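You operate a simulated robot arm through the tools that you are given. There is no shell and no other tool. Be economical: measure what you need, move in short steps, check, and stop when the job is done.

The job below is to be done with a simulated robot arm. You get a single attempt, and the scene is never put back.

## Task
Put the 10 purple filter from the top of the teal bench on the top of the green turning table and the 5 purple filter on the top of the green bench. Take the blue box and leave it on the plywood sheet on the top of the steel top bench. Put the teal plug gauge on the top of the low shelf. Do these in any order. Set down upright: purple filter, blue box, teal plug gauge.

The check looks at the end state, three seconds after you hand in, the way a careful person would. Anything else that was tipped, shoved, dropped, spilled or broken makes it a failure.

## Robot
A 7-joint arm with a vacuum gripper on a trunk, on a base that drives. Base frame: it is fixed to the floor where the robot stands at the start and does not move with it; the origin is under the middle of the robot, x ahead of it, y to its left, z up. Lengths are in m, angles in degrees, forces in N, time in s.
With the tool pointing down near the work surface it reaches from about 0.1 to 0.62 m from the robot's upright axis, wherever it stands. Its first joint turns from -69.0 to 172.0 degrees. Places, roughly: blue box [0.5, 1.5, 1]; plywood sheet [0.5, 2, 1]; teal plug gauge [-5.75, -10, 0.75]; top of the green bench [0.7, 4.4, 0.9]; top of the green turning table [-2.9, 0.8, 0.5]; top of the low shelf [-8.3, -10.3, 1]. Payload 1.06 kg.
Tool frame: the origin (TCP) lies in the middle of the cups' lips, and z points out of the cups. The gripper has 1 cup of 0.024 m across, covering 0.024 by 0.024 m (tool x, y); the bellows give 0.008 m. With the vacuum on, a cup seals on a smooth face that it is pressed against (1 to 4 N); it does not hold porous or soft things. The pull reaches 23 N.
Orientation is told as [roll, pitch, yaw] about the base's x, y, z axes, in that order, counted from this pose: with the cups facing straight down, the tool's x points along the base's -x, its y along +y and its z along -z.

## Interface
- The arm moves only by the tool apply_moves. Its argument "series" is a list of rows, each an object of numbers (a shift or turn left out is 0, a gripper value left out holds the last): "dx", "dy", "dz": the shift along the base's x, y, z in mm; "ax", "ay", "az": the turn, a rotation vector about the base's x, y, z in degrees; "vac": the vacuum: 1 switches it on, 0 off. In form: [{"dx": .., "dy": .., "dz": .., "ax": .., "ay": .., "az": .., "vac": ..}, ...]. A call has 1 to 12 rows; each row is the pose to reach, as a shift and turn from the pose commanded when the call began. Each row takes 0.2 s and may step no farther than 0.05 m and 8.6 degrees from the row before; otherwise, or with a gripper value out of range, the whole call is refused. Where a pose cannot be reached the arm comes as near as it can. A force on the tool above 40 N (or 10 N above the force at the start of the call, whichever is more), or a blocked arm, ends the call early, and 0.2 s more pass. The pull builds up within a second once a cup has sealed. Time passes only in rows, and 0.2 s behind the last, so rows that repeat a pose give it time. It gives the time, the measured TCP pose, the force on the tool (base axes) and the pull of the vacuum at its end, in the units of the frame above (readings bear some noise), with the torque about the TCP (base axes, N m) and any sound that the robot's microphone picked up.
- Cameras (640 x 400 px; columns grow to the right, rows downward): "scene" is now at [0.1813, 0.0232, 1.2185]; the picture's right is [0.25, -0.97, 0.00], its down [-0.21, -0.06, -0.98] and it looks along [0.94, 0.25, -0.22] (base axes); focal length 214 px, centre (320, 200). "wrist" rides on the gripper at [0.078, 0.019, -0.096] in the tool frame; the picture's right is [-0.24, 0.97, 0.00], its down [-0.71, -0.17, -0.69] and it looks along [-0.67, -0.16, 0.73] (tool axes); focal length 243 px, centre (320, 200).
- get_image(camera): a new picture of that camera. No time passes.
- raise_lower(by): slides the trunk up (or, below 0, down) by that many m; the arm and the scene camera ride with it, the base frame stays. It gives what a move gives, with no picture.
- base_move(legs): drives the robot by 1 to 6 legs, each [ahead, left, turn to the left] in m, m and degrees, along the robot's own axes; the way and the turn of a leg run together, so that a leg with both is an arc; at most 1.5 m and 180 degrees a leg. The arm and the cameras ride along, it lands a little off, and it stops where it bumps. It gives what a move gives.
- turn_head(pan, tilt): turns the head with the scene camera to pan (to the left, within 80 degrees either way) and tilt (down, from -29 to 69), counted from straight ahead of the robot. It gives what a move gives.
- locate(camera, pixels): for up to 12 pixels [column, row] of the newest picture of that camera ("zoom" is the newest enlarged one), the place [x, y, z] in the base frame of the surface seen there, good to about 0.002 m. No time passes.
- enlarge(camera, box): a new picture of the part [left, top, right, bottom] of that camera's present view, enlarged. No time passes.
- hand_in(): hands the job in; it is judged then, once.

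Work in short steps. Measure before you move; look again where a grasp or a placing could have gone wrong, and mend it. You have 110 turns and 98 pictures in all, those below and enlarged ones among them. Switch the vacuum off and draw the arm clear of the work before you hand the job in, unless the task says otherwise; then end with one line.

The tools are called after "Emit:" as a command line: name --argument value ..., lists and objects as JSON in quotes. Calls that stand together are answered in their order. apply_moves: Moves the arm, as the interface text tells. Its arguments: {"type":"object","properties":{"series":{"type":"array"}},"required":["series"]} The other tools are called the same way: raise_lower (by) slides the trunk up or down; base_move (legs) drives the base; turn_head (pan, tilt) turns the head that bears the scene camera; get_image (camera) takes a picture; locate (camera, pixels) gives the place of the surface under pixels of a picture; enlarge (camera, box) takes an enlarged picture of a part of a camera's view; hand_in () hands the job in.

At the start:

```text
time_s: 0.0
position: [0.2522, 0.1119, 1.1513]
orientation: [0.0, 0.0, 0.0]
wrist_force: [0.5, 0.4, 0.2]
torque: [0.0, 0.0, 0.02]
pull: 0.0
trunk travel left (down, up): [-0.35, 0.142]
robot x, y, heading: [-0.0013, 0.002, -0.2]
head pan, tilt: [14.7, 12.6]
```

scene: 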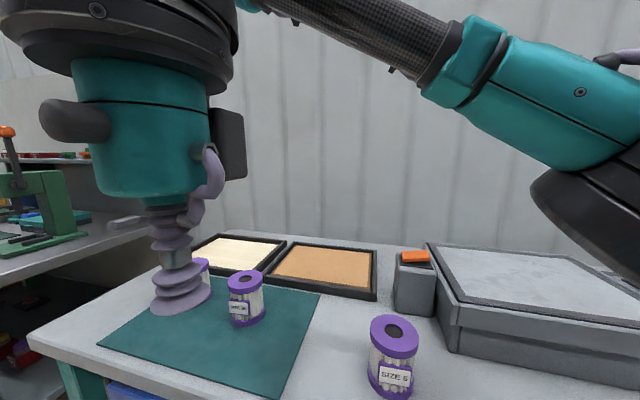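
wrist: 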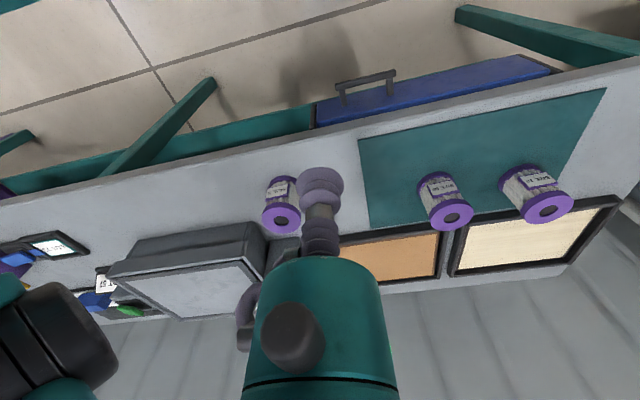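

The scene shows three purple filters: one at (390,355), "SIZE 5", one at (246,298) and one hidden at (200,275). I enlarge the labels to read the sizes.

Emit:
enlarge --camera "scene" --box '[180, 240, 300, 340]'

Emit:
enlarge --camera "wrist" --box '[400, 140, 600, 260]'

Emit:
locate --camera "wrist" --pixels '[[281, 220], [452, 214], [547, 206], [265, 225], [437, 214], [530, 206], [297, 219], [468, 213]]'

Emit:
enlarge --camera "scene" --box '[340, 300, 440, 400]'

```text
4.00 times, centred on (240, 290) of scene
```

zoom: 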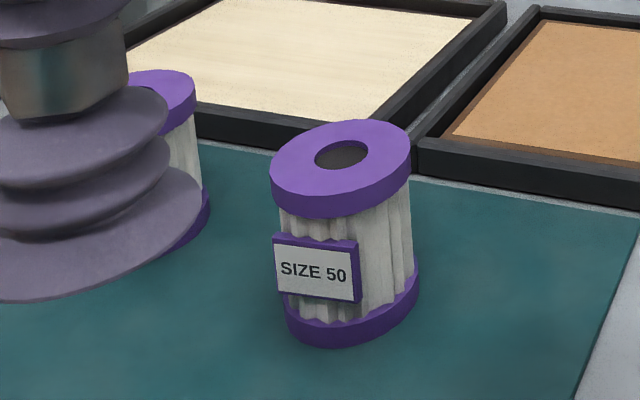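

```text
3.20 times, centred on (500, 200) of wrist
```

zoom: 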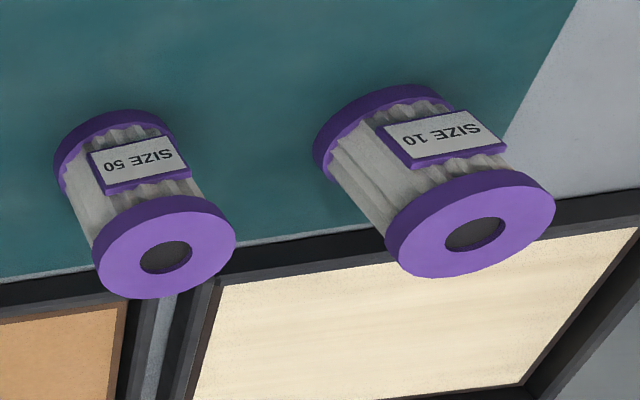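

```text
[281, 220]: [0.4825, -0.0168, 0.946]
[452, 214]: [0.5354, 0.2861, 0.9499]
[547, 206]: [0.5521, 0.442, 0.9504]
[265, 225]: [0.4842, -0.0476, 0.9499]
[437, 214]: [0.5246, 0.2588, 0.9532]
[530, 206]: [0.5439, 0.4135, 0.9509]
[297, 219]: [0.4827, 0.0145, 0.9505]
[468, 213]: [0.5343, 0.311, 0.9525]
```

```text
4.00 times, centred on (390, 350) of scene
```

zoom: 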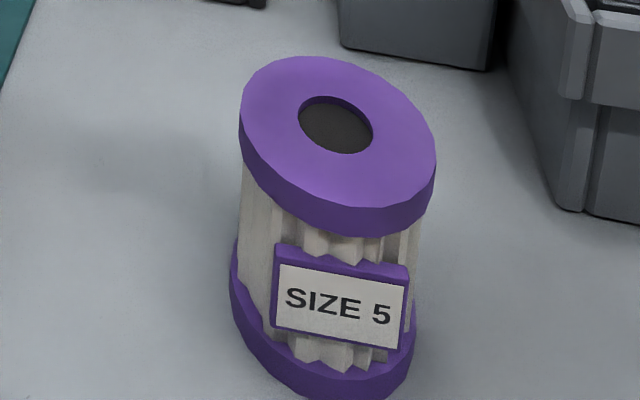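

SIZE 10 is the leftmost filter, SIZE 50 the middle one and SIZE 5 the one off the mat. I measure the lid ring, hole depth and label on SIZE 5 in the zoom picture.

Emit:
locate --camera "zoom" --pixels '[[246, 95], [432, 175], [300, 118], [370, 140], [336, 130], [345, 185], [340, 75], [285, 110], [395, 150], [285, 275], [400, 310], [330, 320]]'

Emit:
turn_head --pan 75 --tilt 15

Emit:
get_image --camera "scene"

```text
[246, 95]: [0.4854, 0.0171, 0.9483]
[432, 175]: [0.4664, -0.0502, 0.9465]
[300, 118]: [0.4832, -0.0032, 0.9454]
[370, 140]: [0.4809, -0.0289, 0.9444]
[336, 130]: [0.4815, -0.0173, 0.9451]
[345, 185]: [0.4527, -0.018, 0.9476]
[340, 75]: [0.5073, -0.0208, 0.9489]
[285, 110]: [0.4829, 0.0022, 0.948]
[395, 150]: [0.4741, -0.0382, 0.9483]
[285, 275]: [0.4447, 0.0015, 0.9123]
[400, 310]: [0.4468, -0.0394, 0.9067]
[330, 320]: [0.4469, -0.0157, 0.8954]
```

```text
time_s: 1.3
position: [0.2525, 0.112, 1.1507]
orientation: [0.1, 0.0, 0.0]
wrist_force: [0.0, -0.5, 0.0]
torque: [0.01, 0.01, -0.01]
pull: 0.0
trunk travel left (down, up): [-0.35, 0.142]
robot x, y, heading: [0.0001, 0.0008, -0.0]
head pan, tilt: [75.0, 15.0]
```

```text
92 pictures are left
```

scene: 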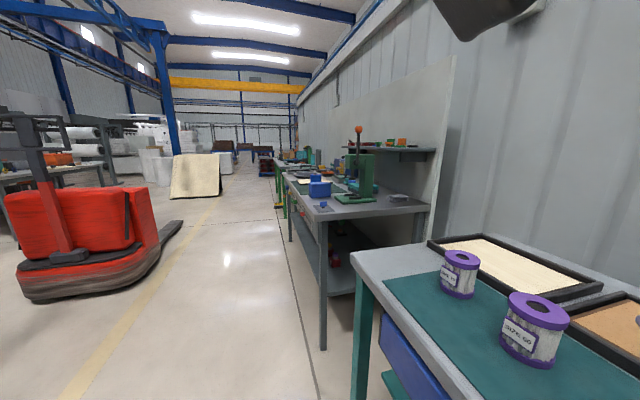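

The next bench to the left carries a blue box at (319,188). I measure bench edges and the objects there, and zoom in on that area.

Emit:
locate --camera "scene" --pixels '[[357, 278], [326, 220], [440, 390], [319, 190], [430, 210], [284, 172], [460, 257], [324, 345], [310, 390]]'

Emit:
enlarge --camera "scene" --box '[260, 120, 440, 232]'

```text
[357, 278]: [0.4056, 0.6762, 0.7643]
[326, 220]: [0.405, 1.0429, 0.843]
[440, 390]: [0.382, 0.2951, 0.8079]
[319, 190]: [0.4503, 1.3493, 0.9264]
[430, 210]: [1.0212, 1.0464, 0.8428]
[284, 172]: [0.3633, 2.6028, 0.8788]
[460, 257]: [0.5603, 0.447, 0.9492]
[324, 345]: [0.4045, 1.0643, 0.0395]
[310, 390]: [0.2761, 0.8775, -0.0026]
```

```text
3.56 times, centred on (350, 176) of scene
```

zoom: 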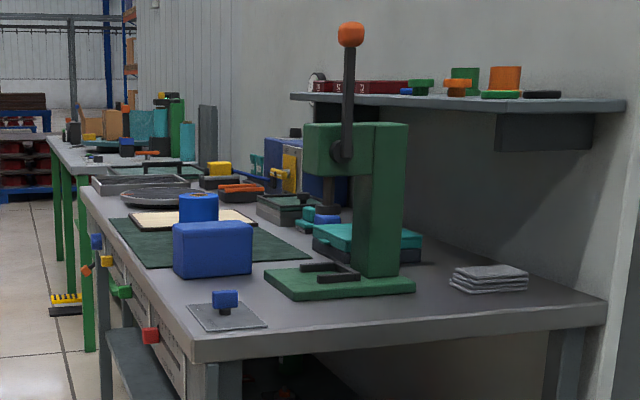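

All bench fronts are at x≈0.4. I strafe left 0.4 m to bring SIZE 10 within reach, then look at it.

Emit:
base_move --legs '[[0, 0.4, 0]]'

Emit:
turn_head --pan 5 --tilt 35

Emit:
get_image --camera "wrist"

Emit:
get_image --camera "scene"

```text
time_s: 3.8
position: [0.2518, 0.5154, 1.1518]
orientation: [0.0, 0.1, 0.1]
wrist_force: [-0.2, 0.1, -0.9]
torque: [-0.01, 0.0, -0.01]
pull: 0.0
trunk travel left (down, up): [-0.35, 0.142]
robot x, y, heading: [-0.0017, 0.4086, -0.1]
head pan, tilt: [75.0, 15.0]
```

```text
time_s: 5.2
position: [0.251, 0.5154, 1.1522]
orientation: [0.0, 0.0, 0.1]
wrist_force: [0.5, -0.1, 0.0]
torque: [-0.03, 0.02, 0.0]
pull: 0.1
trunk travel left (down, up): [-0.35, 0.142]
robot x, y, heading: [0.0026, 0.4018, 0.2]
head pan, tilt: [5.0, 35.0]
```

```text
90 pictures are left
```

wrist: 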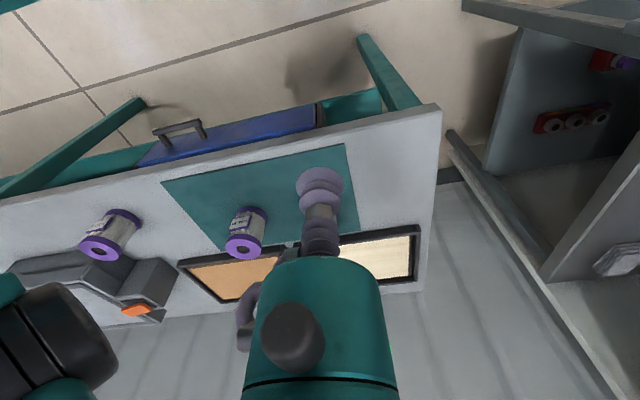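

```text
89 pictures are left
```

scene: 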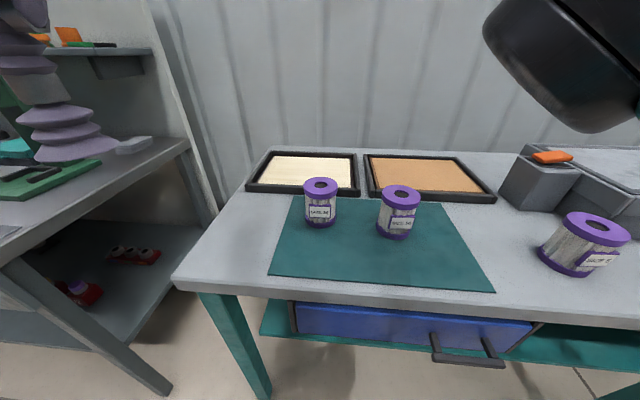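

Emit:
enlarge --camera "scene" --box '[280, 165, 360, 235]'

```text
5.71 times, centred on (320, 200) of scene
```

zoom: 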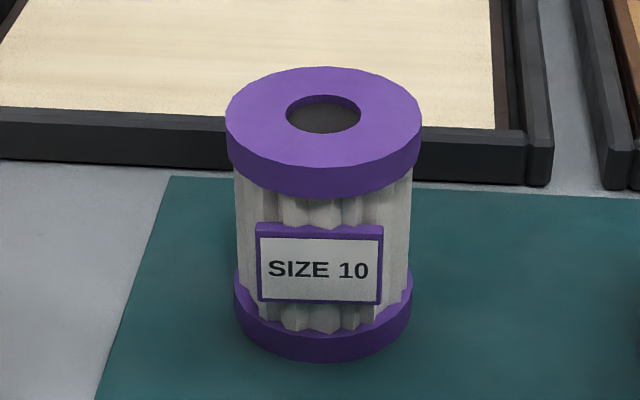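

I measure the lid centre, hole edges and ring of SIZE 10.

Emit:
locate --camera "zoom" --pixels '[[228, 118], [420, 118], [290, 113], [358, 113], [324, 118], [324, 72], [324, 160], [324, 98], [324, 130], [250, 115], [270, 240], [370, 290]]'

```text
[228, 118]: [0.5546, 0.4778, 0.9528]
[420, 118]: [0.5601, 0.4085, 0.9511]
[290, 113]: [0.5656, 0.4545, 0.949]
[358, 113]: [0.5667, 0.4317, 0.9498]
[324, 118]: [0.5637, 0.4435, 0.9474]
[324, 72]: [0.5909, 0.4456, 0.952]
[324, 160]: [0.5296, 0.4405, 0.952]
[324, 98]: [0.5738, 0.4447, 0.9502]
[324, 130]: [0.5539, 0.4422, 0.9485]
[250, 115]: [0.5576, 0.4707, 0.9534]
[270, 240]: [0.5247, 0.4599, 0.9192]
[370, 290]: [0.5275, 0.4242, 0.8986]
```

Lid centre is about (0.559, 0.443), with a 26 mm recess at z≈0.948. I move above it at z≈1.0 to check alignment.

Emit:
apply_moves --series '[{"dx": 45, "dy": -10}, {"dx": 90, "dy": -20}, {"dx": 135, "dy": -30}, {"dx": 180, "dy": -42}, {"dx": 225, "dy": -54}, {"dx": 270, "dy": -64}, {"dx": 308, "dy": -72}, {"dx": 308, "dy": -72, "dz": -45}, {"dx": 308, "dy": -72, "dz": -90}, {"dx": 308, "dy": -72, "dz": -135}, {"dx": 308, "dy": -72, "dz": -160}, {"dx": 308, "dy": -72, "dz": -180}]'

Emit:
enlarge --camera "scene" --box '[270, 140, 370, 240]'

Emit:
get_image --camera "wrist"

```text
time_s: 7.8
position: [0.5602, 0.4416, 0.9732]
orientation: [0.1, 0.1, 0.1]
wrist_force: [0.4, 0.3, 0.5]
torque: [0.01, 0.01, 0.02]
pull: 0.0
out of reach, approached as far as the arm can: row 6, 7, 8
trunk travel left (down, up): [-0.35, 0.142]
robot x, y, heading: [0.0006, 0.405, 0.1]
head pan, tilt: [5.0, 35.0]
```

```text
4.00 times, centred on (320, 190) of scene
```

zoom: 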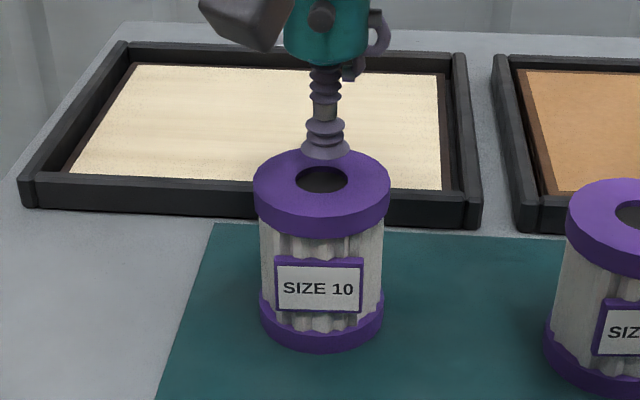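

```text
86 pictures are left
```

wrist: 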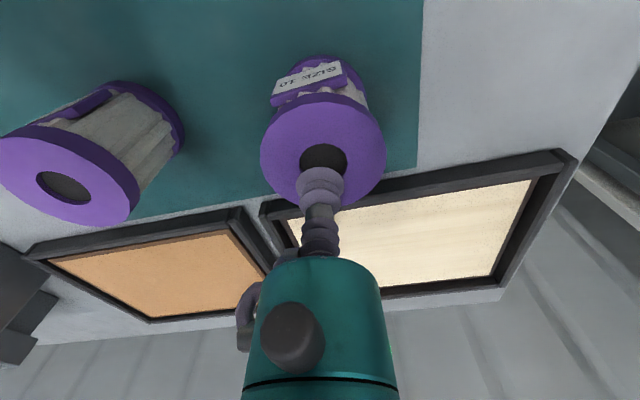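

The cup is 25 mm above the lid. I measure the lid and hole from the wrist view for a second estimate of the centre.

Emit:
enlarge --camera "wrist" --box '[240, 80, 400, 200]'

Emit:
locate --camera "wrist" --pixels '[[262, 150], [384, 150], [300, 159], [347, 159], [323, 96], [323, 145], [323, 155], [323, 130], [262, 156], [384, 156]]'

```text
3.33 times, centred on (320, 140) of wrist
```

zoom: 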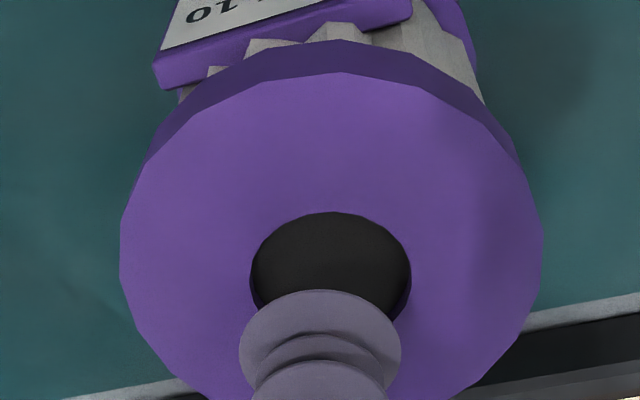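

```text
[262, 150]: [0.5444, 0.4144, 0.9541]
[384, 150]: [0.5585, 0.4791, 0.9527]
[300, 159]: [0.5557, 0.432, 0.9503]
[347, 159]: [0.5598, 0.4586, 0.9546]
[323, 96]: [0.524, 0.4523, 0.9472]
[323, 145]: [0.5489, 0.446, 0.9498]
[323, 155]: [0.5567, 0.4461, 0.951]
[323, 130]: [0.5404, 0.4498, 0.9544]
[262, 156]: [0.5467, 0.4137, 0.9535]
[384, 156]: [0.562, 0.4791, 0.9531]
```

Emit:
locate --camera "zoom" --pixels '[[245, 268], [416, 272], [332, 208], [124, 235], [540, 235], [126, 290], [538, 290], [345, 77], [300, 218], [365, 218], [332, 250], [480, 200]]'

```text
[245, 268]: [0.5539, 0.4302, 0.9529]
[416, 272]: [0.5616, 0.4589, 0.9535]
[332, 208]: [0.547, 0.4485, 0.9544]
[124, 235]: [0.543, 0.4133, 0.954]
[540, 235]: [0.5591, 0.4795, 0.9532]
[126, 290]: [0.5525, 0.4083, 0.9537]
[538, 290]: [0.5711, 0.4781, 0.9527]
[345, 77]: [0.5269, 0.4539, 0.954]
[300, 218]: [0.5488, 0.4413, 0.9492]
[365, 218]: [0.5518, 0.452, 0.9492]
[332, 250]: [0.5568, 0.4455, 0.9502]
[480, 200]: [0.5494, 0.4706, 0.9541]
```

A circle fit gives lid centre (0.561, 0.4435), with a hole of about 29 mm, which is wider than the cup. I shift 1–2 mm, switch the vacuum on and press gently.

Emit:
apply_moves --series '[{"dx": 1, "dy": 2, "dz": -10, "vac": 1}, {"dx": 1, "dy": 2, "dz": -20}, {"dx": 1, "dy": 2, "dz": -24}, {"dx": 1, "dy": 2, "dz": -26}, {"dx": 1, "dy": 2, "dz": -26}, {"dx": 1, "dy": 2, "dz": -26}]'

```text
time_s: 9.2
position: [0.5604, 0.4462, 0.9458]
orientation: [0.1, 0.0, 0.2]
wrist_force: [8.7, 2.0, 20.6]
torque: [0.01, 0.07, -0.05]
pull: 22.8
trunk travel left (down, up): [-0.35, 0.142]
robot x, y, heading: [-0.0004, 0.4026, 0.2]
head pan, tilt: [5.0, 35.0]
```

Sealed, with a pull of 22.8 N. I lift straight up and then draw back.

Emit:
apply_moves --series '[{"dz": 5}, {"dz": 15}, {"dz": 40}, {"dz": 80}, {"dz": 100}, {"dx": -40, "dz": 110}, {"dx": -80, "dz": 115}, {"dx": -120, "dz": 115}, {"dx": -160, "dz": 115}, {"dx": -200, "dz": 115}, {"dx": -240, "dz": 115}, {"dx": -240, "dz": 115}]'

Emit:
turn_head --pan 30 --tilt 30

Emit:
get_image --camera "scene"

```text
time_s: 11.8
position: [0.3207, 0.4447, 1.0601]
orientation: [0.1, 0.1, 0.1]
wrist_force: [-0.1, 0.3, -1.1]
torque: [-0.03, 0.01, 0.02]
pull: 23.1
trunk travel left (down, up): [-0.35, 0.142]
robot x, y, heading: [-0.0003, 0.402, -0.2]
head pan, tilt: [5.0, 35.0]
```

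```text
time_s: 12.7
position: [0.3214, 0.4443, 1.0599]
orientation: [0.1, 0.0, 0.1]
wrist_force: [-1.4, -0.3, -2.6]
torque: [-0.02, -0.02, 0.02]
pull: 23.1
trunk travel left (down, up): [-0.35, 0.142]
robot x, y, heading: [0.0032, 0.4018, 0.0]
head pan, tilt: [30.0, 30.0]
```

```text
84 pictures are left
```

scene: 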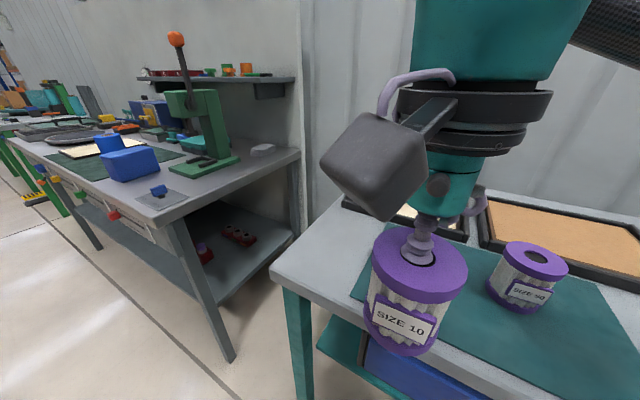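

SIZE 10 hangs well on the cup. I turn left 90° in place to look towards the turning table before driving.

Emit:
base_move --legs '[[-0.1, 0, 0], [0, 0, 90]]'

Emit:
turn_head --pan 65 --tilt 15

Emit:
get_image --camera "scene"

```text
time_s: 17.8
position: [-0.1525, 0.7238, 1.0603]
orientation: [0.1, 0.0, 91.8]
wrist_force: [-0.6, -0.2, -2.5]
torque: [0.0, -0.01, 0.01]
pull: 23.3
trunk travel left (down, up): [-0.35, 0.142]
robot x, y, heading: [-0.0985, 0.4021, 91.7]
head pan, tilt: [30.0, 30.0]
```

```text
time_s: 18.8
position: [-0.153, 0.7238, 1.0605]
orientation: [0.1, 0.0, 91.8]
wrist_force: [-0.2, -0.3, -1.8]
torque: [0.0, 0.0, -0.01]
pull: 23.4
trunk travel left (down, up): [-0.35, 0.142]
robot x, y, heading: [-0.1032, 0.4027, 92.1]
head pan, tilt: [65.0, 15.0]
```

```text
83 pictures are left
```

scene: 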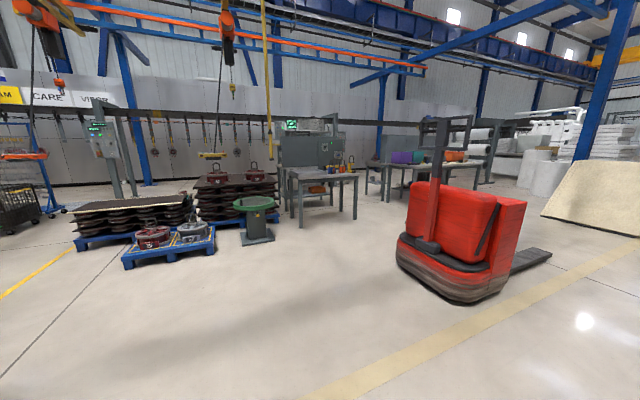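

The green turning table is at (257,204). I locate its top and the nearby obstacles.

Emit:
locate --camera "scene" --pixels '[[257, 202], [238, 205], [276, 203], [257, 243], [135, 265], [215, 250], [310, 215], [440, 300], [300, 222]]'

Emit:
enlarge --camera "scene" --box '[200, 150, 360, 250]'

```text
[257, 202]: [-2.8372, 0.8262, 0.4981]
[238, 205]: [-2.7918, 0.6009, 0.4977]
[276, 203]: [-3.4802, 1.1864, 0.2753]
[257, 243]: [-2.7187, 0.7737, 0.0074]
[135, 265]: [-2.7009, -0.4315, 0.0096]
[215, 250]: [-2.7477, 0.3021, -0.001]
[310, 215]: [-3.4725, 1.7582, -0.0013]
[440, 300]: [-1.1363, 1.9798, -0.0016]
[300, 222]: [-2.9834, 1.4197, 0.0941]
```

```text
4.00 times, centred on (280, 200) of scene
```

zoom: 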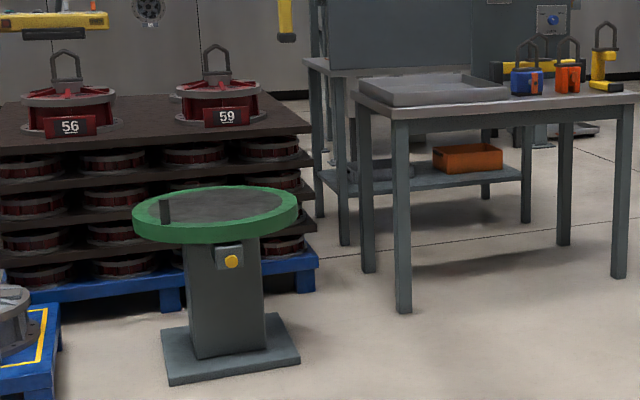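

The table top is a disc around (-2.87, 0.8), z≈0.498. I turn to face -x, drive to about (-1.9, 0.8) and look again.

Emit:
base_move --legs '[[0, 0, 88], [1.0, -0.4, 0], [0.8, 0, 0]]'

Emit:
turn_head --pan 0 --tilt 35

Emit:
get_image --camera "scene"

```text
time_s: 31.9
position: [-2.2027, 0.7694, 1.0597]
orientation: [0.0, 0.0, 179.7]
wrist_force: [-0.2, 0.2, -2.5]
torque: [-0.01, -0.02, 0.0]
pull: 22.8
trunk travel left (down, up): [-0.35, 0.142]
robot x, y, heading: [-1.8779, 0.8112, 179.9]
head pan, tilt: [65.0, 15.0]
```

```text
time_s: 33.2
position: [-2.2014, 0.7692, 1.0607]
orientation: [0.0, 0.0, 179.7]
wrist_force: [-0.1, 0.0, -2.1]
torque: [0.03, -0.02, 0.01]
pull: 23.1
trunk travel left (down, up): [-0.35, 0.142]
robot x, y, heading: [-1.8816, 0.8055, 179.6]
head pan, tilt: [0.0, 35.0]
```

```text
81 pictures are left
```

scene: 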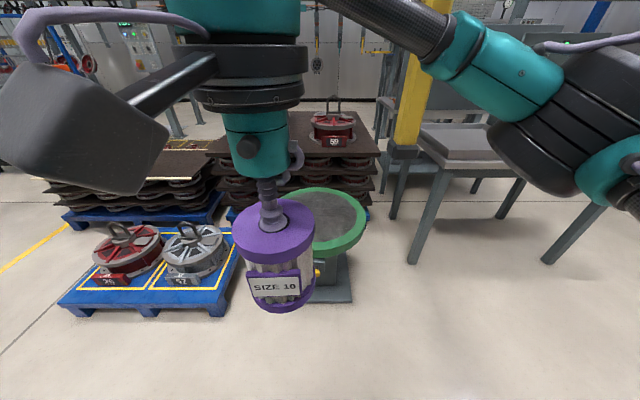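

I measure the table top's extent, its foot plate and the pallet so I can choose where to stop.

Emit:
locate --camera "scene" --pixels '[[350, 301], [215, 314], [412, 262], [330, 210], [366, 228], [300, 192], [340, 255], [345, 235], [318, 298], [320, 270]]'

```text
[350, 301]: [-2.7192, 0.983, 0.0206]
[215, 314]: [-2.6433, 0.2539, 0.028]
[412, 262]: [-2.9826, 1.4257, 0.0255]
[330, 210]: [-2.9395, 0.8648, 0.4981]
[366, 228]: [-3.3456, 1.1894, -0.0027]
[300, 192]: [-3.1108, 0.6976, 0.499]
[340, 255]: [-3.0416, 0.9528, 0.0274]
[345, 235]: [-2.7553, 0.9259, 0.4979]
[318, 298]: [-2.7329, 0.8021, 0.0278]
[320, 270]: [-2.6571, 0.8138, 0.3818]
```

The disc spans about x -3.1 to -2.69. I drive 0.4 m ahead and lower the trunk by 0.3 m, which leaves the filter bottom around z 0.62.

Emit:
base_move --legs '[[0.4, 0, 0]]'

Emit:
raise_lower --by -0.3

Emit:
turn_head --pan -5 --tilt 40

Emit:
get_image --camera "scene"

Emit:
get_image --camera "wrist"

```text
time_s: 34.5
position: [-2.2886, 0.7714, 1.0609]
orientation: [-0.4, -0.7, -179.4]
wrist_force: [0.3, -0.8, -2.4]
torque: [0.02, 0.0, 0.0]
pull: 22.9
trunk travel left (down, up): [-0.35, 0.142]
robot x, y, heading: [-1.9821, 0.8134, 179.3]
head pan, tilt: [0.0, 35.0]
stopped in leg 1: the robot was blocked; the commanded pose is now the measured one
```

```text
time_s: 36.6
position: [-2.3097, 0.7704, 0.8195]
orientation: [-0.9, 0.8, 179.5]
wrist_force: [-4.8, 0.6, -5.7]
torque: [-0.08, -0.1, 0.0]
pull: 22.7
trunk travel left (down, up): [-0.12, 0.373]
robot x, y, heading: [-1.984, 0.8103, 179.5]
head pan, tilt: [0.0, 35.0]
stopped: the force on the tool passed its limit (the readings are from after the stop); the commanded pose is now the measured one
```

```text
time_s: 37.3
position: [-2.3114, 0.7697, 0.8211]
orientation: [-0.9, 1.0, 179.0]
wrist_force: [-6.3, 2.0, -6.3]
torque: [-0.16, -0.38, 0.1]
pull: 23.0
trunk travel left (down, up): [-0.12, 0.373]
robot x, y, heading: [-1.9802, 0.8078, 179.8]
head pan, tilt: [-5.0, 40.0]
```

```text
80 pictures are left
```

scene: 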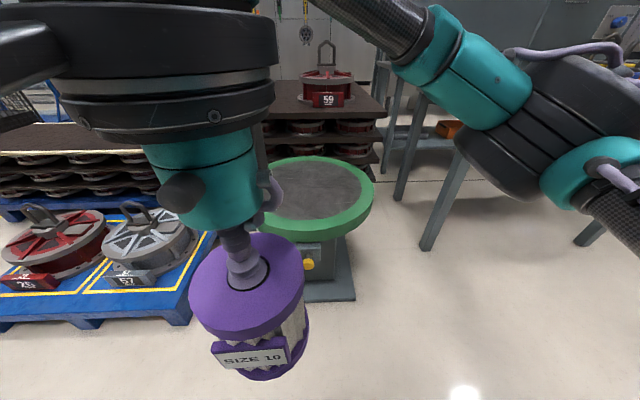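

```text
79 pictures are left
```

wrist: 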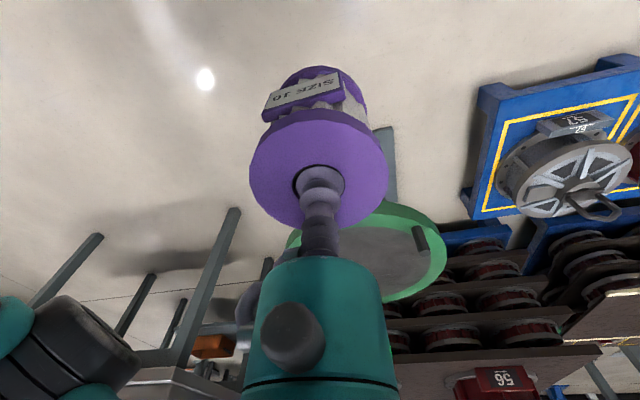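

The robot was blocked at x≈-1.98 and the trunk move stopped on force. I look around to find the cause, especially the hanging yellow hoist pole seen earlier at (405,100).

Emit:
turn_head --pan -10 --tilt -10

Emit:
get_image --camera "scene"

Emit:
turn_head --pan -5 --tilt 65

Emit:
get_image --camera "scene"

```text
time_s: 38.5
position: [-2.3105, 0.7696, 0.8214]
orientation: [-0.8, 0.7, 179.5]
wrist_force: [-0.6, -0.4, -1.7]
torque: [0.0, -0.02, 0.01]
pull: 22.7
trunk travel left (down, up): [-0.12, 0.373]
robot x, y, heading: [-1.9834, 0.8115, 179.6]
head pan, tilt: [-10.0, -10.0]
```

```text
78 pictures are left
```

scene: 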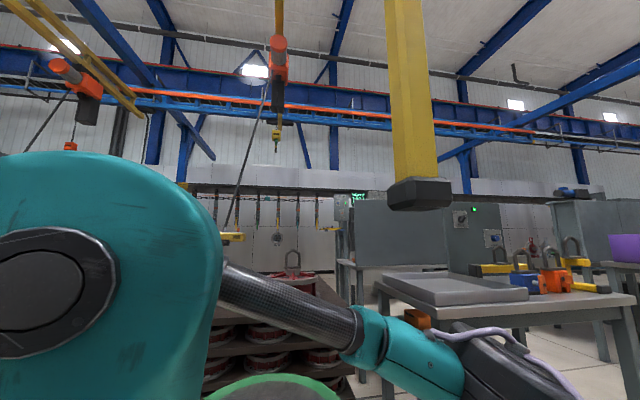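

```text
time_s: 39.9
position: [-2.3122, 0.7696, 0.8201]
orientation: [-1.1, 1.3, 178.8]
wrist_force: [-0.1, 0.1, -2.3]
torque: [0.02, -0.01, -0.01]
pull: 22.8
trunk travel left (down, up): [-0.12, 0.373]
robot x, y, heading: [-1.9806, 0.8087, 179.8]
head pan, tilt: [-5.0, 65.0]
```

```text
77 pictures are left
```

scene: 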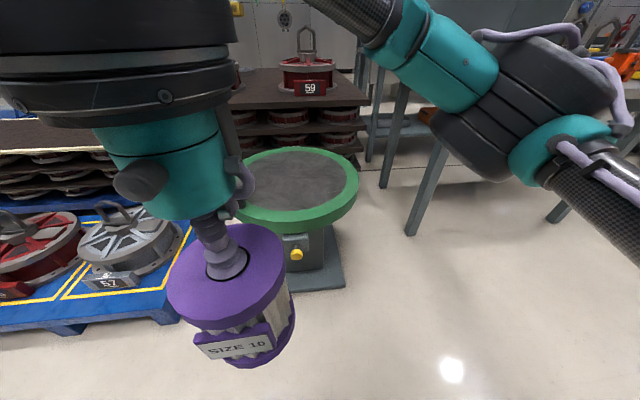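

The yellow pole at (410,100) hangs in front. I look up again to locate it relative to the arm.

Emit:
turn_head --pan -10 --tilt 0

Emit:
get_image --camera "scene"

Emit:
locate --camera "scene" --pixels '[[410, 30], [412, 60], [420, 100], [420, 130], [420, 150], [100, 200], [300, 300], [430, 350]]'

```text
time_s: 41.3
position: [-2.3085, 0.7704, 0.8213]
orientation: [-0.8, 0.8, 179.5]
wrist_force: [0.4, -0.4, -2.6]
torque: [-0.03, 0.01, 0.01]
pull: 22.6
trunk travel left (down, up): [-0.12, 0.373]
robot x, y, heading: [-1.9842, 0.8118, 179.8]
head pan, tilt: [-10.0, 0.0]
```

```text
76 pictures are left
```

scene: 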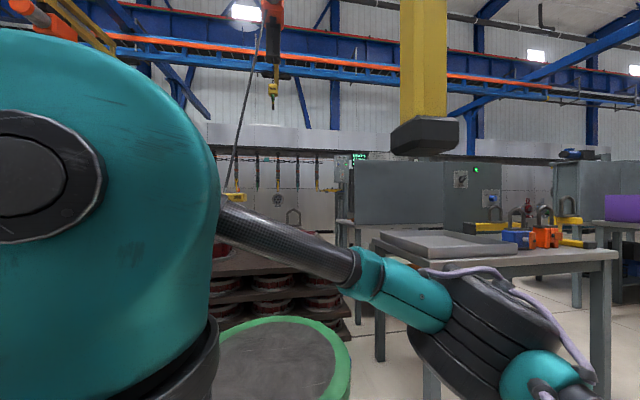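

```text
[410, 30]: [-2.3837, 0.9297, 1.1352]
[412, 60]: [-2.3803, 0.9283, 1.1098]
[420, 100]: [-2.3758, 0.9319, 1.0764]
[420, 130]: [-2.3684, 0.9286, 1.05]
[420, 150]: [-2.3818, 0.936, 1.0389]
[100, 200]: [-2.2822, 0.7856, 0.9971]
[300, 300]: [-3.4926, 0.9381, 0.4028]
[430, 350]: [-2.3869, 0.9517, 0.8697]
```

The pole hangs at (-2.40, 0.93) with its end at z≈1.04, and the arm's elbow met it. I back off, shift away from it (robot-left) and then lower, so that everything passes clear.

Emit:
base_move --legs '[[-0.15, 0, 0], [0, 0.27, 0]]'

Emit:
raise_lower --by -0.1

Emit:
turn_head --pan -20 --tilt 20

Emit:
get_image --camera "scene"

```text
time_s: 44.2
position: [-2.161, 0.4984, 0.8219]
orientation: [-0.8, 0.9, 179.4]
wrist_force: [-0.4, 0.4, -2.4]
torque: [0.0, 0.02, 0.01]
pull: 23.4
trunk travel left (down, up): [-0.12, 0.373]
robot x, y, heading: [-1.8338, 0.5357, 179.9]
head pan, tilt: [-10.0, 0.0]
```

```text
time_s: 45.5
position: [-2.16, 0.4995, 0.7212]
orientation: [-0.9, 0.8, 179.4]
wrist_force: [0.5, 0.5, -1.0]
torque: [-0.02, 0.02, 0.0]
pull: 22.9
trunk travel left (down, up): [-0.02, 0.473]
robot x, y, heading: [-1.833, 0.5371, 179.6]
head pan, tilt: [-10.0, 0.0]
```

```text
time_s: 46.3
position: [-2.1616, 0.5, 0.7213]
orientation: [-0.8, 0.9, 179.3]
wrist_force: [0.0, 0.4, -2.7]
torque: [0.0, 0.03, 0.01]
pull: 23.1
trunk travel left (down, up): [-0.02, 0.473]
robot x, y, heading: [-1.8341, 0.5398, 179.6]
head pan, tilt: [-20.0, 20.0]
```

```text
75 pictures are left
```

scene: 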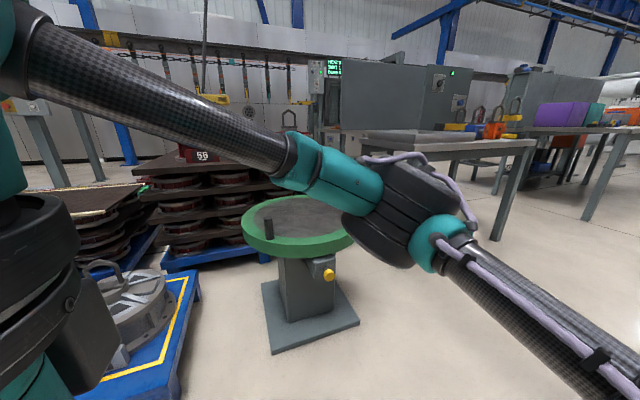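

The arm is now low. I locate the arm's highest parts, the post on the disc and the disc rim.

Emit:
locate --camera "scene" --pixels '[[300, 145], [400, 165], [268, 232], [250, 225], [348, 240], [275, 250], [300, 205], [30, 30], [120, 70], [272, 350], [195, 300]]'

```text
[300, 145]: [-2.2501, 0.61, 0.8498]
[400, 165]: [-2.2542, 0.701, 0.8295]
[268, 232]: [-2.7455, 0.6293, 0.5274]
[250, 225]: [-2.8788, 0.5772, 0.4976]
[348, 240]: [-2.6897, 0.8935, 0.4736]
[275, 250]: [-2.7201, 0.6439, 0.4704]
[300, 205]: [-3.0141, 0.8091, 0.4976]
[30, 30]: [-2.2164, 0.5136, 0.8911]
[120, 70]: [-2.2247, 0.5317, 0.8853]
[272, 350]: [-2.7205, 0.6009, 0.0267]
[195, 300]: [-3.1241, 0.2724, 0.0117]
```

The post on the disc stands at (-2.745, 0.63) and all of the arm is below z 0.9, under the pole. I drive 0.45 m ahead.

Emit:
base_move --legs '[[0.45, 0, 0]]'

Emit:
apply_moves --series '[{"dy": 45, "dz": 25}, {"dy": 90, "dz": 25}, {"dy": 135, "dz": 25}, {"dy": 180, "dz": 25}, {"dy": 225, "dz": 25}, {"dy": 270, "dz": 25}, {"dy": 300, "dz": 25}]'

Emit:
turn_head --pan -25 --tilt 20

Emit:
get_image --camera "scene"

Emit:
get_image --camera "wrist"

```text
time_s: 49.0
position: [-2.6113, 0.5066, 0.7211]
orientation: [-0.8, 0.9, 178.8]
wrist_force: [0.1, 0.1, -1.8]
torque: [-0.01, 0.01, 0.03]
pull: 23.3
trunk travel left (down, up): [-0.02, 0.473]
robot x, y, heading: [-2.2835, 0.542, 179.2]
head pan, tilt: [-20.0, 20.0]
```

```text
refused: row 1 steps farther than a row can; nothing moved
```

```text
time_s: 49.7
position: [-2.611, 0.5073, 0.7205]
orientation: [-0.8, 0.8, 178.9]
wrist_force: [-0.4, -0.5, -2.5]
torque: [0.02, 0.01, 0.0]
pull: 23.2
trunk travel left (down, up): [-0.02, 0.473]
robot x, y, heading: [-2.2828, 0.5415, 179.3]
head pan, tilt: [-25.0, 20.0]
```

```text
74 pictures are left
```

scene: 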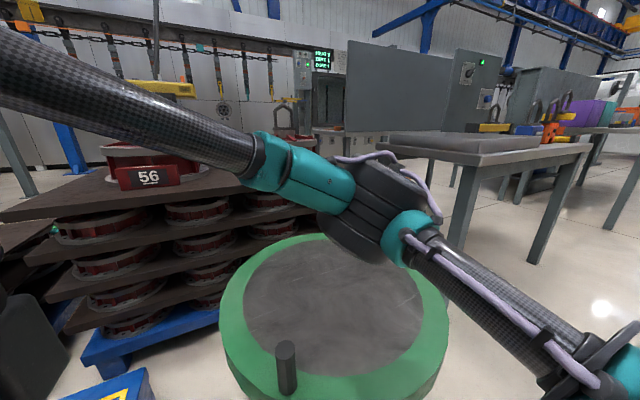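

```text
73 pictures are left
```

wrist: 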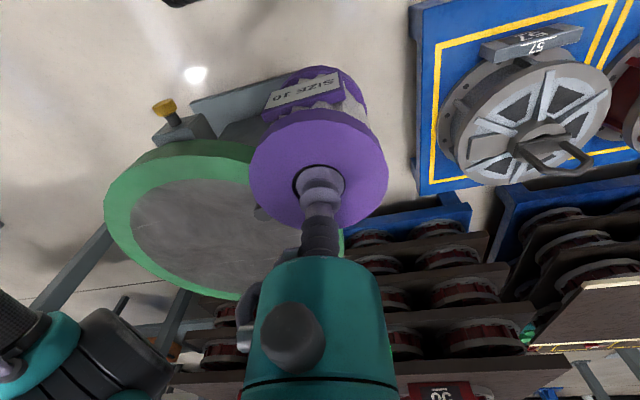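

I refine the disc position and post top, and swing the filter with smaller steps. First the measurement.

Emit:
locate --camera "scene" --pixels '[[285, 346], [330, 320], [246, 310], [419, 325], [320, 246], [340, 372], [228, 310], [446, 315]]'

Emit:
apply_moves --series '[{"dz": 25}, {"dy": 40, "dz": 25}, {"dy": 80, "dz": 25}, {"dy": 120, "dz": 25}, {"dy": 160, "dz": 25}, {"dy": 200, "dz": 25}, {"dy": 240, "dz": 25}, {"dy": 280, "dz": 25}, {"dy": 295, "dz": 25}]'

```text
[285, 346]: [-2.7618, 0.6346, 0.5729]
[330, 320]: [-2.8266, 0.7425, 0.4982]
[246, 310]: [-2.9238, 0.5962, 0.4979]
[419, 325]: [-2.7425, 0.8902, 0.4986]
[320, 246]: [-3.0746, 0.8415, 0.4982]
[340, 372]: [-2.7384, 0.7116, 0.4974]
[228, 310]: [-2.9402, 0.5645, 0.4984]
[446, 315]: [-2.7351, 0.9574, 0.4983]
```

```text
time_s: 50.3
position: [-2.6152, 0.5227, 0.7434]
orientation: [-0.6, 1.1, 176.1]
wrist_force: [-0.5, -0.2, -2.3]
torque: [0.0, -0.02, 0.01]
pull: 22.8
trunk travel left (down, up): [-0.02, 0.473]
robot x, y, heading: [-2.2844, 0.5429, 179.3]
head pan, tilt: [-25.0, 20.0]
stopped in row 2: the force on the tool passed its limit (the readings are from after the stop); the commanded pose is now the measured one
```

The move stopped early with a small yaw deflection. I look right and around to see what the arm touches.

Emit:
turn_head --pan -60 --tilt 20

Emit:
get_image --camera "scene"

Emit:
get_image --camera "wrist"

```text
time_s: 51.3
position: [-2.6137, 0.5229, 0.7444]
orientation: [-0.4, 0.9, 176.2]
wrist_force: [-11.5, -4.4, -1.7]
torque: [0.46, -1.2, -0.71]
pull: 22.4
trunk travel left (down, up): [-0.02, 0.473]
robot x, y, heading: [-2.2841, 0.5437, 178.9]
head pan, tilt: [-60.0, 20.0]
```

```text
72 pictures are left
```

scene: 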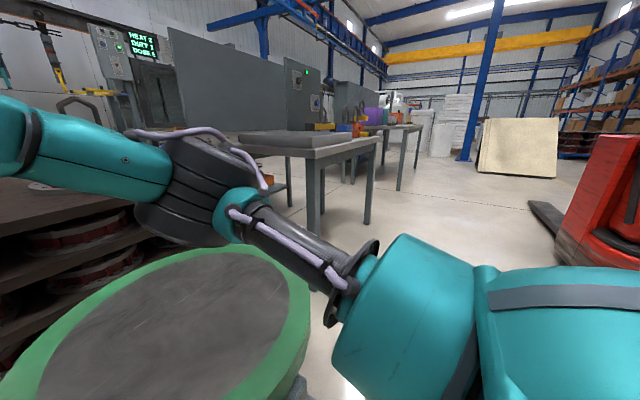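

```text
71 pictures are left
```

wrist: 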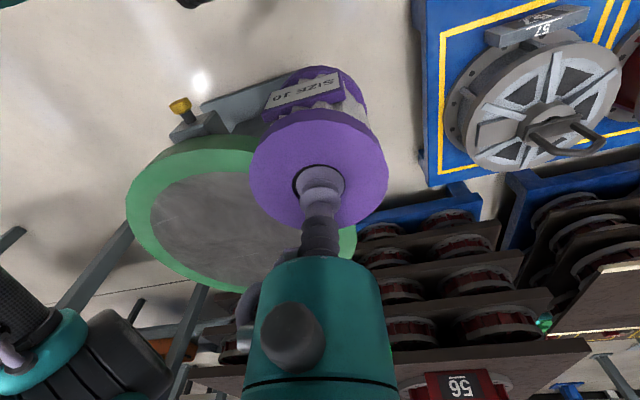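

The hand's bulky body sits right in front of the camera head and probably touches it when it moves sideways. I move it away ahead (-x) first, with the vertical margin over the post kept.

Emit:
apply_moves --series '[{"dx": -20, "dz": 5}, {"dx": -40, "dz": 10}, {"dx": -60, "dz": 15}, {"dx": -65, "dz": 15}]'

Emit:
apply_moves --series '[{"dy": 20, "az": 3}, {"dy": 40, "az": 3}, {"dy": 60, "az": 3}, {"dy": 80, "az": 3}]'

```text
time_s: 52.3
position: [-2.6795, 0.5219, 0.7588]
orientation: [-0.5, 0.9, 176.3]
wrist_force: [0.6, -1.1, -2.6]
torque: [0.03, 0.05, 0.01]
pull: 22.7
trunk travel left (down, up): [-0.02, 0.473]
robot x, y, heading: [-2.2832, 0.5445, 179.1]
head pan, tilt: [-60.0, 20.0]
```

```text
time_s: 53.3
position: [-2.6782, 0.6013, 0.7587]
orientation: [-0.5, 0.9, 179.3]
wrist_force: [-0.3, -0.1, -1.7]
torque: [0.01, 0.01, -0.01]
pull: 22.5
trunk travel left (down, up): [-0.02, 0.473]
robot x, y, heading: [-2.2827, 0.5444, 179.4]
head pan, tilt: [-60.0, 20.0]
```

That confirms it. I continue sideways to y≈0.80, then out over the disc, levelling the tool by the ~1° tilt.

Emit:
apply_moves --series '[{"dy": 40, "ax": -0.5, "ay": 0.9}, {"dy": 80, "ax": -0.5, "ay": 0.9}, {"dy": 120, "ax": -0.5, "ay": 0.9}, {"dy": 160, "ax": -0.5, "ay": 0.9}, {"dy": 199, "ax": -0.5, "ay": 0.9}, {"dx": -35, "dy": 199, "ax": -0.5, "ay": 0.9}, {"dx": -70, "dy": 199, "ax": -0.5, "ay": 0.9}, {"dx": -105, "dy": 199, "ax": -0.5, "ay": 0.9}, {"dx": -142, "dy": 199, "ax": -0.5, "ay": 0.9}, {"dx": -142, "dy": 199, "dz": -35, "ax": -0.5, "ay": 0.9}, {"dx": -142, "dy": 199, "dz": -70, "ax": -0.5, "ay": 0.9}]'

Emit:
turn_head --pan -25 --tilt 25

Emit:
get_image --camera "scene"

Emit:
get_image --camera "wrist"

```text
time_s: 55.7
position: [-2.8222, 0.8024, 0.6894]
orientation: [0.1, 0.0, 179.3]
wrist_force: [-0.1, -0.5, -2.1]
torque: [-0.02, 0.0, 0.01]
pull: 22.7
out of reach, approached as far as the arm can: row 5, 6
trunk travel left (down, up): [-0.02, 0.473]
robot x, y, heading: [-2.287, 0.5463, 179.1]
head pan, tilt: [-60.0, 20.0]
```

```text
time_s: 56.7
position: [-2.8219, 0.8026, 0.6915]
orientation: [-0.1, -0.1, 179.3]
wrist_force: [-0.5, -0.2, -2.8]
torque: [-0.01, 0.0, 0.02]
pull: 22.9
trunk travel left (down, up): [-0.02, 0.473]
robot x, y, heading: [-2.2836, 0.5459, 179.1]
head pan, tilt: [-25.0, 25.0]
```

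```text
70 pictures are left
```

scene: 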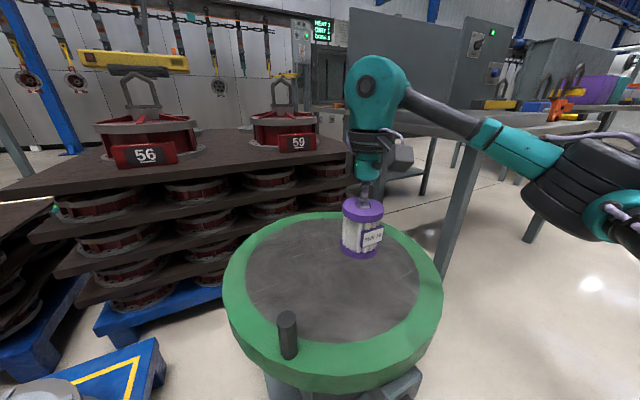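

```text
69 pictures are left
```

wrist: 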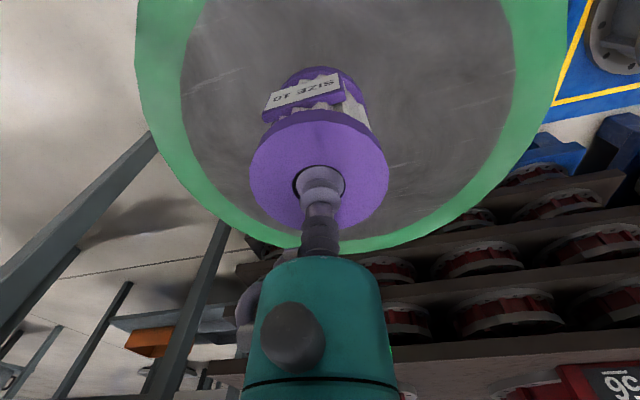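

The filter is over the disc. I measure its bottom to know the remaining drop.

Emit:
enlarge --camera "scene" --box '[320, 180, 400, 270]'

Emit:
locate --camera "zoom" --pixels '[[317, 310], [300, 330], [330, 340], [320, 120], [320, 375]]'

```text
4.44 times, centred on (360, 225) of scene
```

zoom: 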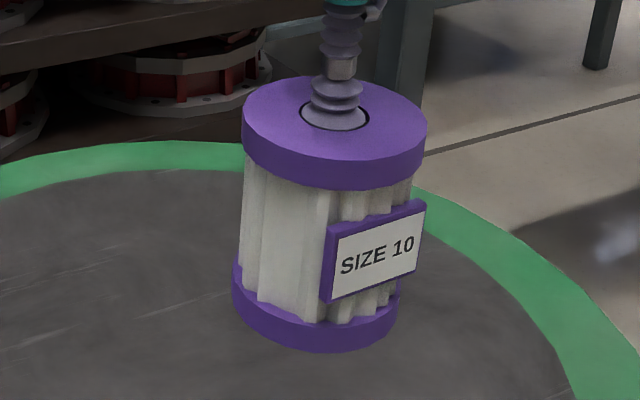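

```text
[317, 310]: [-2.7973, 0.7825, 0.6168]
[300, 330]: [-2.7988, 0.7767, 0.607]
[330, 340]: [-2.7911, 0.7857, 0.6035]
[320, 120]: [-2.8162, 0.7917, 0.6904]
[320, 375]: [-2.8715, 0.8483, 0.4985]
```

The bottom is at z≈0.600 and the disc at 0.498, so about 0.10 m remains. I descend to near contact.

Emit:
apply_moves --series '[{"dz": -30}, {"dz": -60}, {"dz": -80}, {"dz": -90}, {"dz": -95}, {"dz": -98}, {"dz": -98}]'

Emit:
enlarge --camera "scene" --box '[310, 220, 410, 320]'

```text
time_s: 58.3
position: [-2.8208, 0.8013, 0.5926]
orientation: [0.2, -0.1, 179.3]
wrist_force: [-1.2, -0.3, 2.9]
torque: [0.05, -0.04, 0.02]
pull: 22.4
trunk travel left (down, up): [-0.02, 0.473]
robot x, y, heading: [-2.2834, 0.5452, 178.9]
head pan, tilt: [-25.0, 25.0]
```

```text
4.00 times, centred on (360, 270) of scene
```

zoom: 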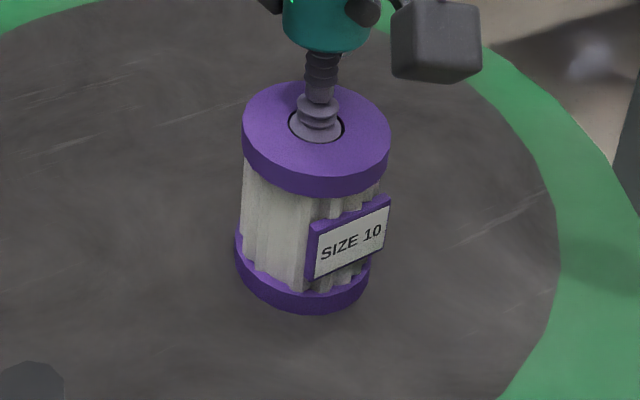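

Force turned to +2.9 N, so the filter stands on the disc. I release it, wait and rise.

Emit:
apply_moves --series '[{"vac": 0}, {"vac": 0}, {"vac": 0}, {"vac": 0}, {"vac": 0}, {"dz": 5}, {"dz": 20}, {"dz": 50}, {"dz": 80}, {"dx": 45, "dz": 90}, {"dx": 90, "dz": 95}, {"dx": 130, "dz": 100}]'

Emit:
get_image --camera "scene"

```text
time_s: 60.9
position: [-2.6918, 0.8029, 0.6916]
orientation: [0.1, 0.0, 179.3]
wrist_force: [0.1, -0.8, 0.0]
torque: [0.01, 0.02, -0.04]
pull: 0.1
trunk travel left (down, up): [-0.02, 0.473]
robot x, y, heading: [-2.2836, 0.5442, 178.7]
head pan, tilt: [-25.0, 25.0]
```

```text
66 pictures are left
```

scene: 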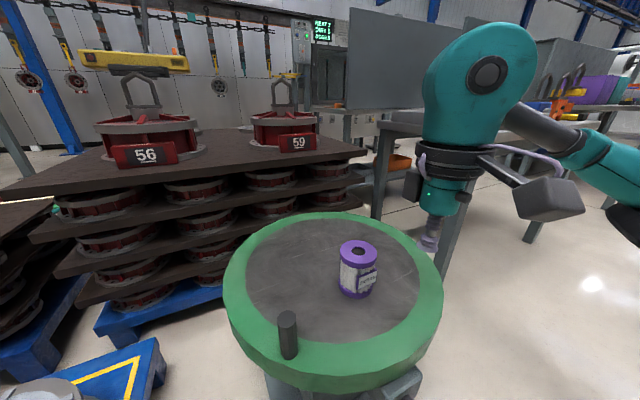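

SIZE 10 stands upright on the turning table. I back out under the pole, raise the trunk, turn around and head back to the teal bench for SIZE 5.

Emit:
base_move --legs '[[-0.6, 0, 0]]'

Emit:
raise_lower --by 0.4

Emit:
base_move --legs '[[0, 0, -178.7], [1.3, -0.5, 0]]'

Emit:
turn_head --pan 0 --tilt 30

Emit:
get_image --camera "scene"

```text
time_s: 64.3
position: [-2.0918, 0.7928, 0.6911]
orientation: [0.0, -0.1, 179.5]
wrist_force: [-0.6, 0.1, 0.1]
torque: [0.02, -0.01, 0.02]
pull: 0.2
trunk travel left (down, up): [-0.02, 0.473]
robot x, y, heading: [-1.6831, 0.5316, 179.5]
head pan, tilt: [-25.0, 25.0]
```

```text
time_s: 68.1
position: [-2.0911, 0.7929, 1.091]
orientation: [0.1, 0.0, 179.5]
wrist_force: [-0.4, 0.1, 0.6]
torque: [0.02, 0.02, -0.03]
pull: 0.1
trunk travel left (down, up): [-0.42, 0.073]
robot x, y, heading: [-1.6824, 0.5352, 179.1]
head pan, tilt: [-25.0, 25.0]
```

```text
time_s: 82.3
position: [-0.0094, -0.2637, 1.0915]
orientation: [0.0, 0.0, -1.2]
wrist_force: [0.3, -0.4, -0.7]
torque: [0.02, 0.0, 0.01]
pull: 0.0
trunk travel left (down, up): [-0.42, 0.073]
robot x, y, heading: [-0.4177, -0.0001, -1.3]
head pan, tilt: [-25.0, 25.0]
```

```text
time_s: 83.2
position: [-0.0092, -0.2649, 1.0914]
orientation: [0.1, 0.0, -1.2]
wrist_force: [0.0, 0.7, -0.1]
torque: [0.02, -0.01, 0.03]
pull: 0.0
trunk travel left (down, up): [-0.42, 0.073]
robot x, y, heading: [-0.4149, -0.0023, -1.3]
head pan, tilt: [0.0, 30.0]
```

```text
65 pictures are left
```

scene: 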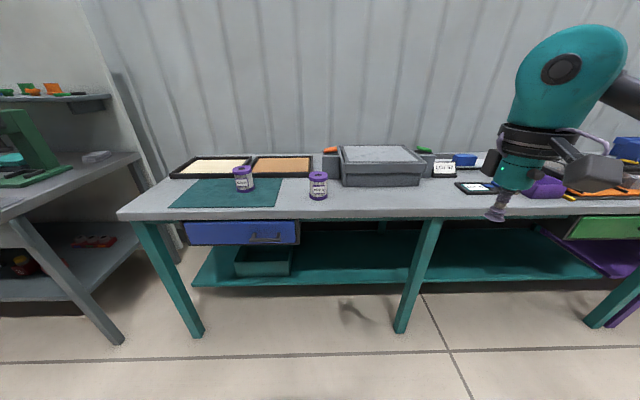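

The bench is clear ahead, with SIZE 5 at (318,185). I drive 0.4 m ahead with the arm high.

Emit:
base_move --legs '[[0.4, 0, 1.3]]'

Emit:
turn_head --pan 0 --tilt 35

Emit:
enlarge --camera "scene" --box '[270, 170, 390, 270]'

```text
time_s: 85.7
position: [0.3917, -0.2626, 1.0915]
orientation: [0.1, 0.0, -0.3]
wrist_force: [-0.5, 0.4, 0.7]
torque: [0.02, -0.03, -0.02]
pull: 0.1
trunk travel left (down, up): [-0.42, 0.073]
robot x, y, heading: [-0.018, -0.0103, -0.4]
head pan, tilt: [0.0, 30.0]
```

```text
time_s: 86.4
position: [0.3909, -0.2634, 1.091]
orientation: [0.1, 0.0, -0.2]
wrist_force: [-0.5, -0.4, -0.1]
torque: [0.03, 0.0, 0.03]
pull: 0.0
trunk travel left (down, up): [-0.42, 0.073]
robot x, y, heading: [-0.0191, -0.0047, -0.4]
head pan, tilt: [0.0, 35.0]
```

```text
4.00 times, centred on (330, 220) of scene
```

zoom: 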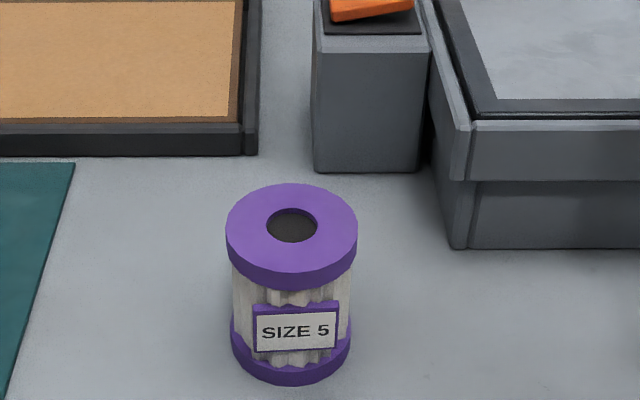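

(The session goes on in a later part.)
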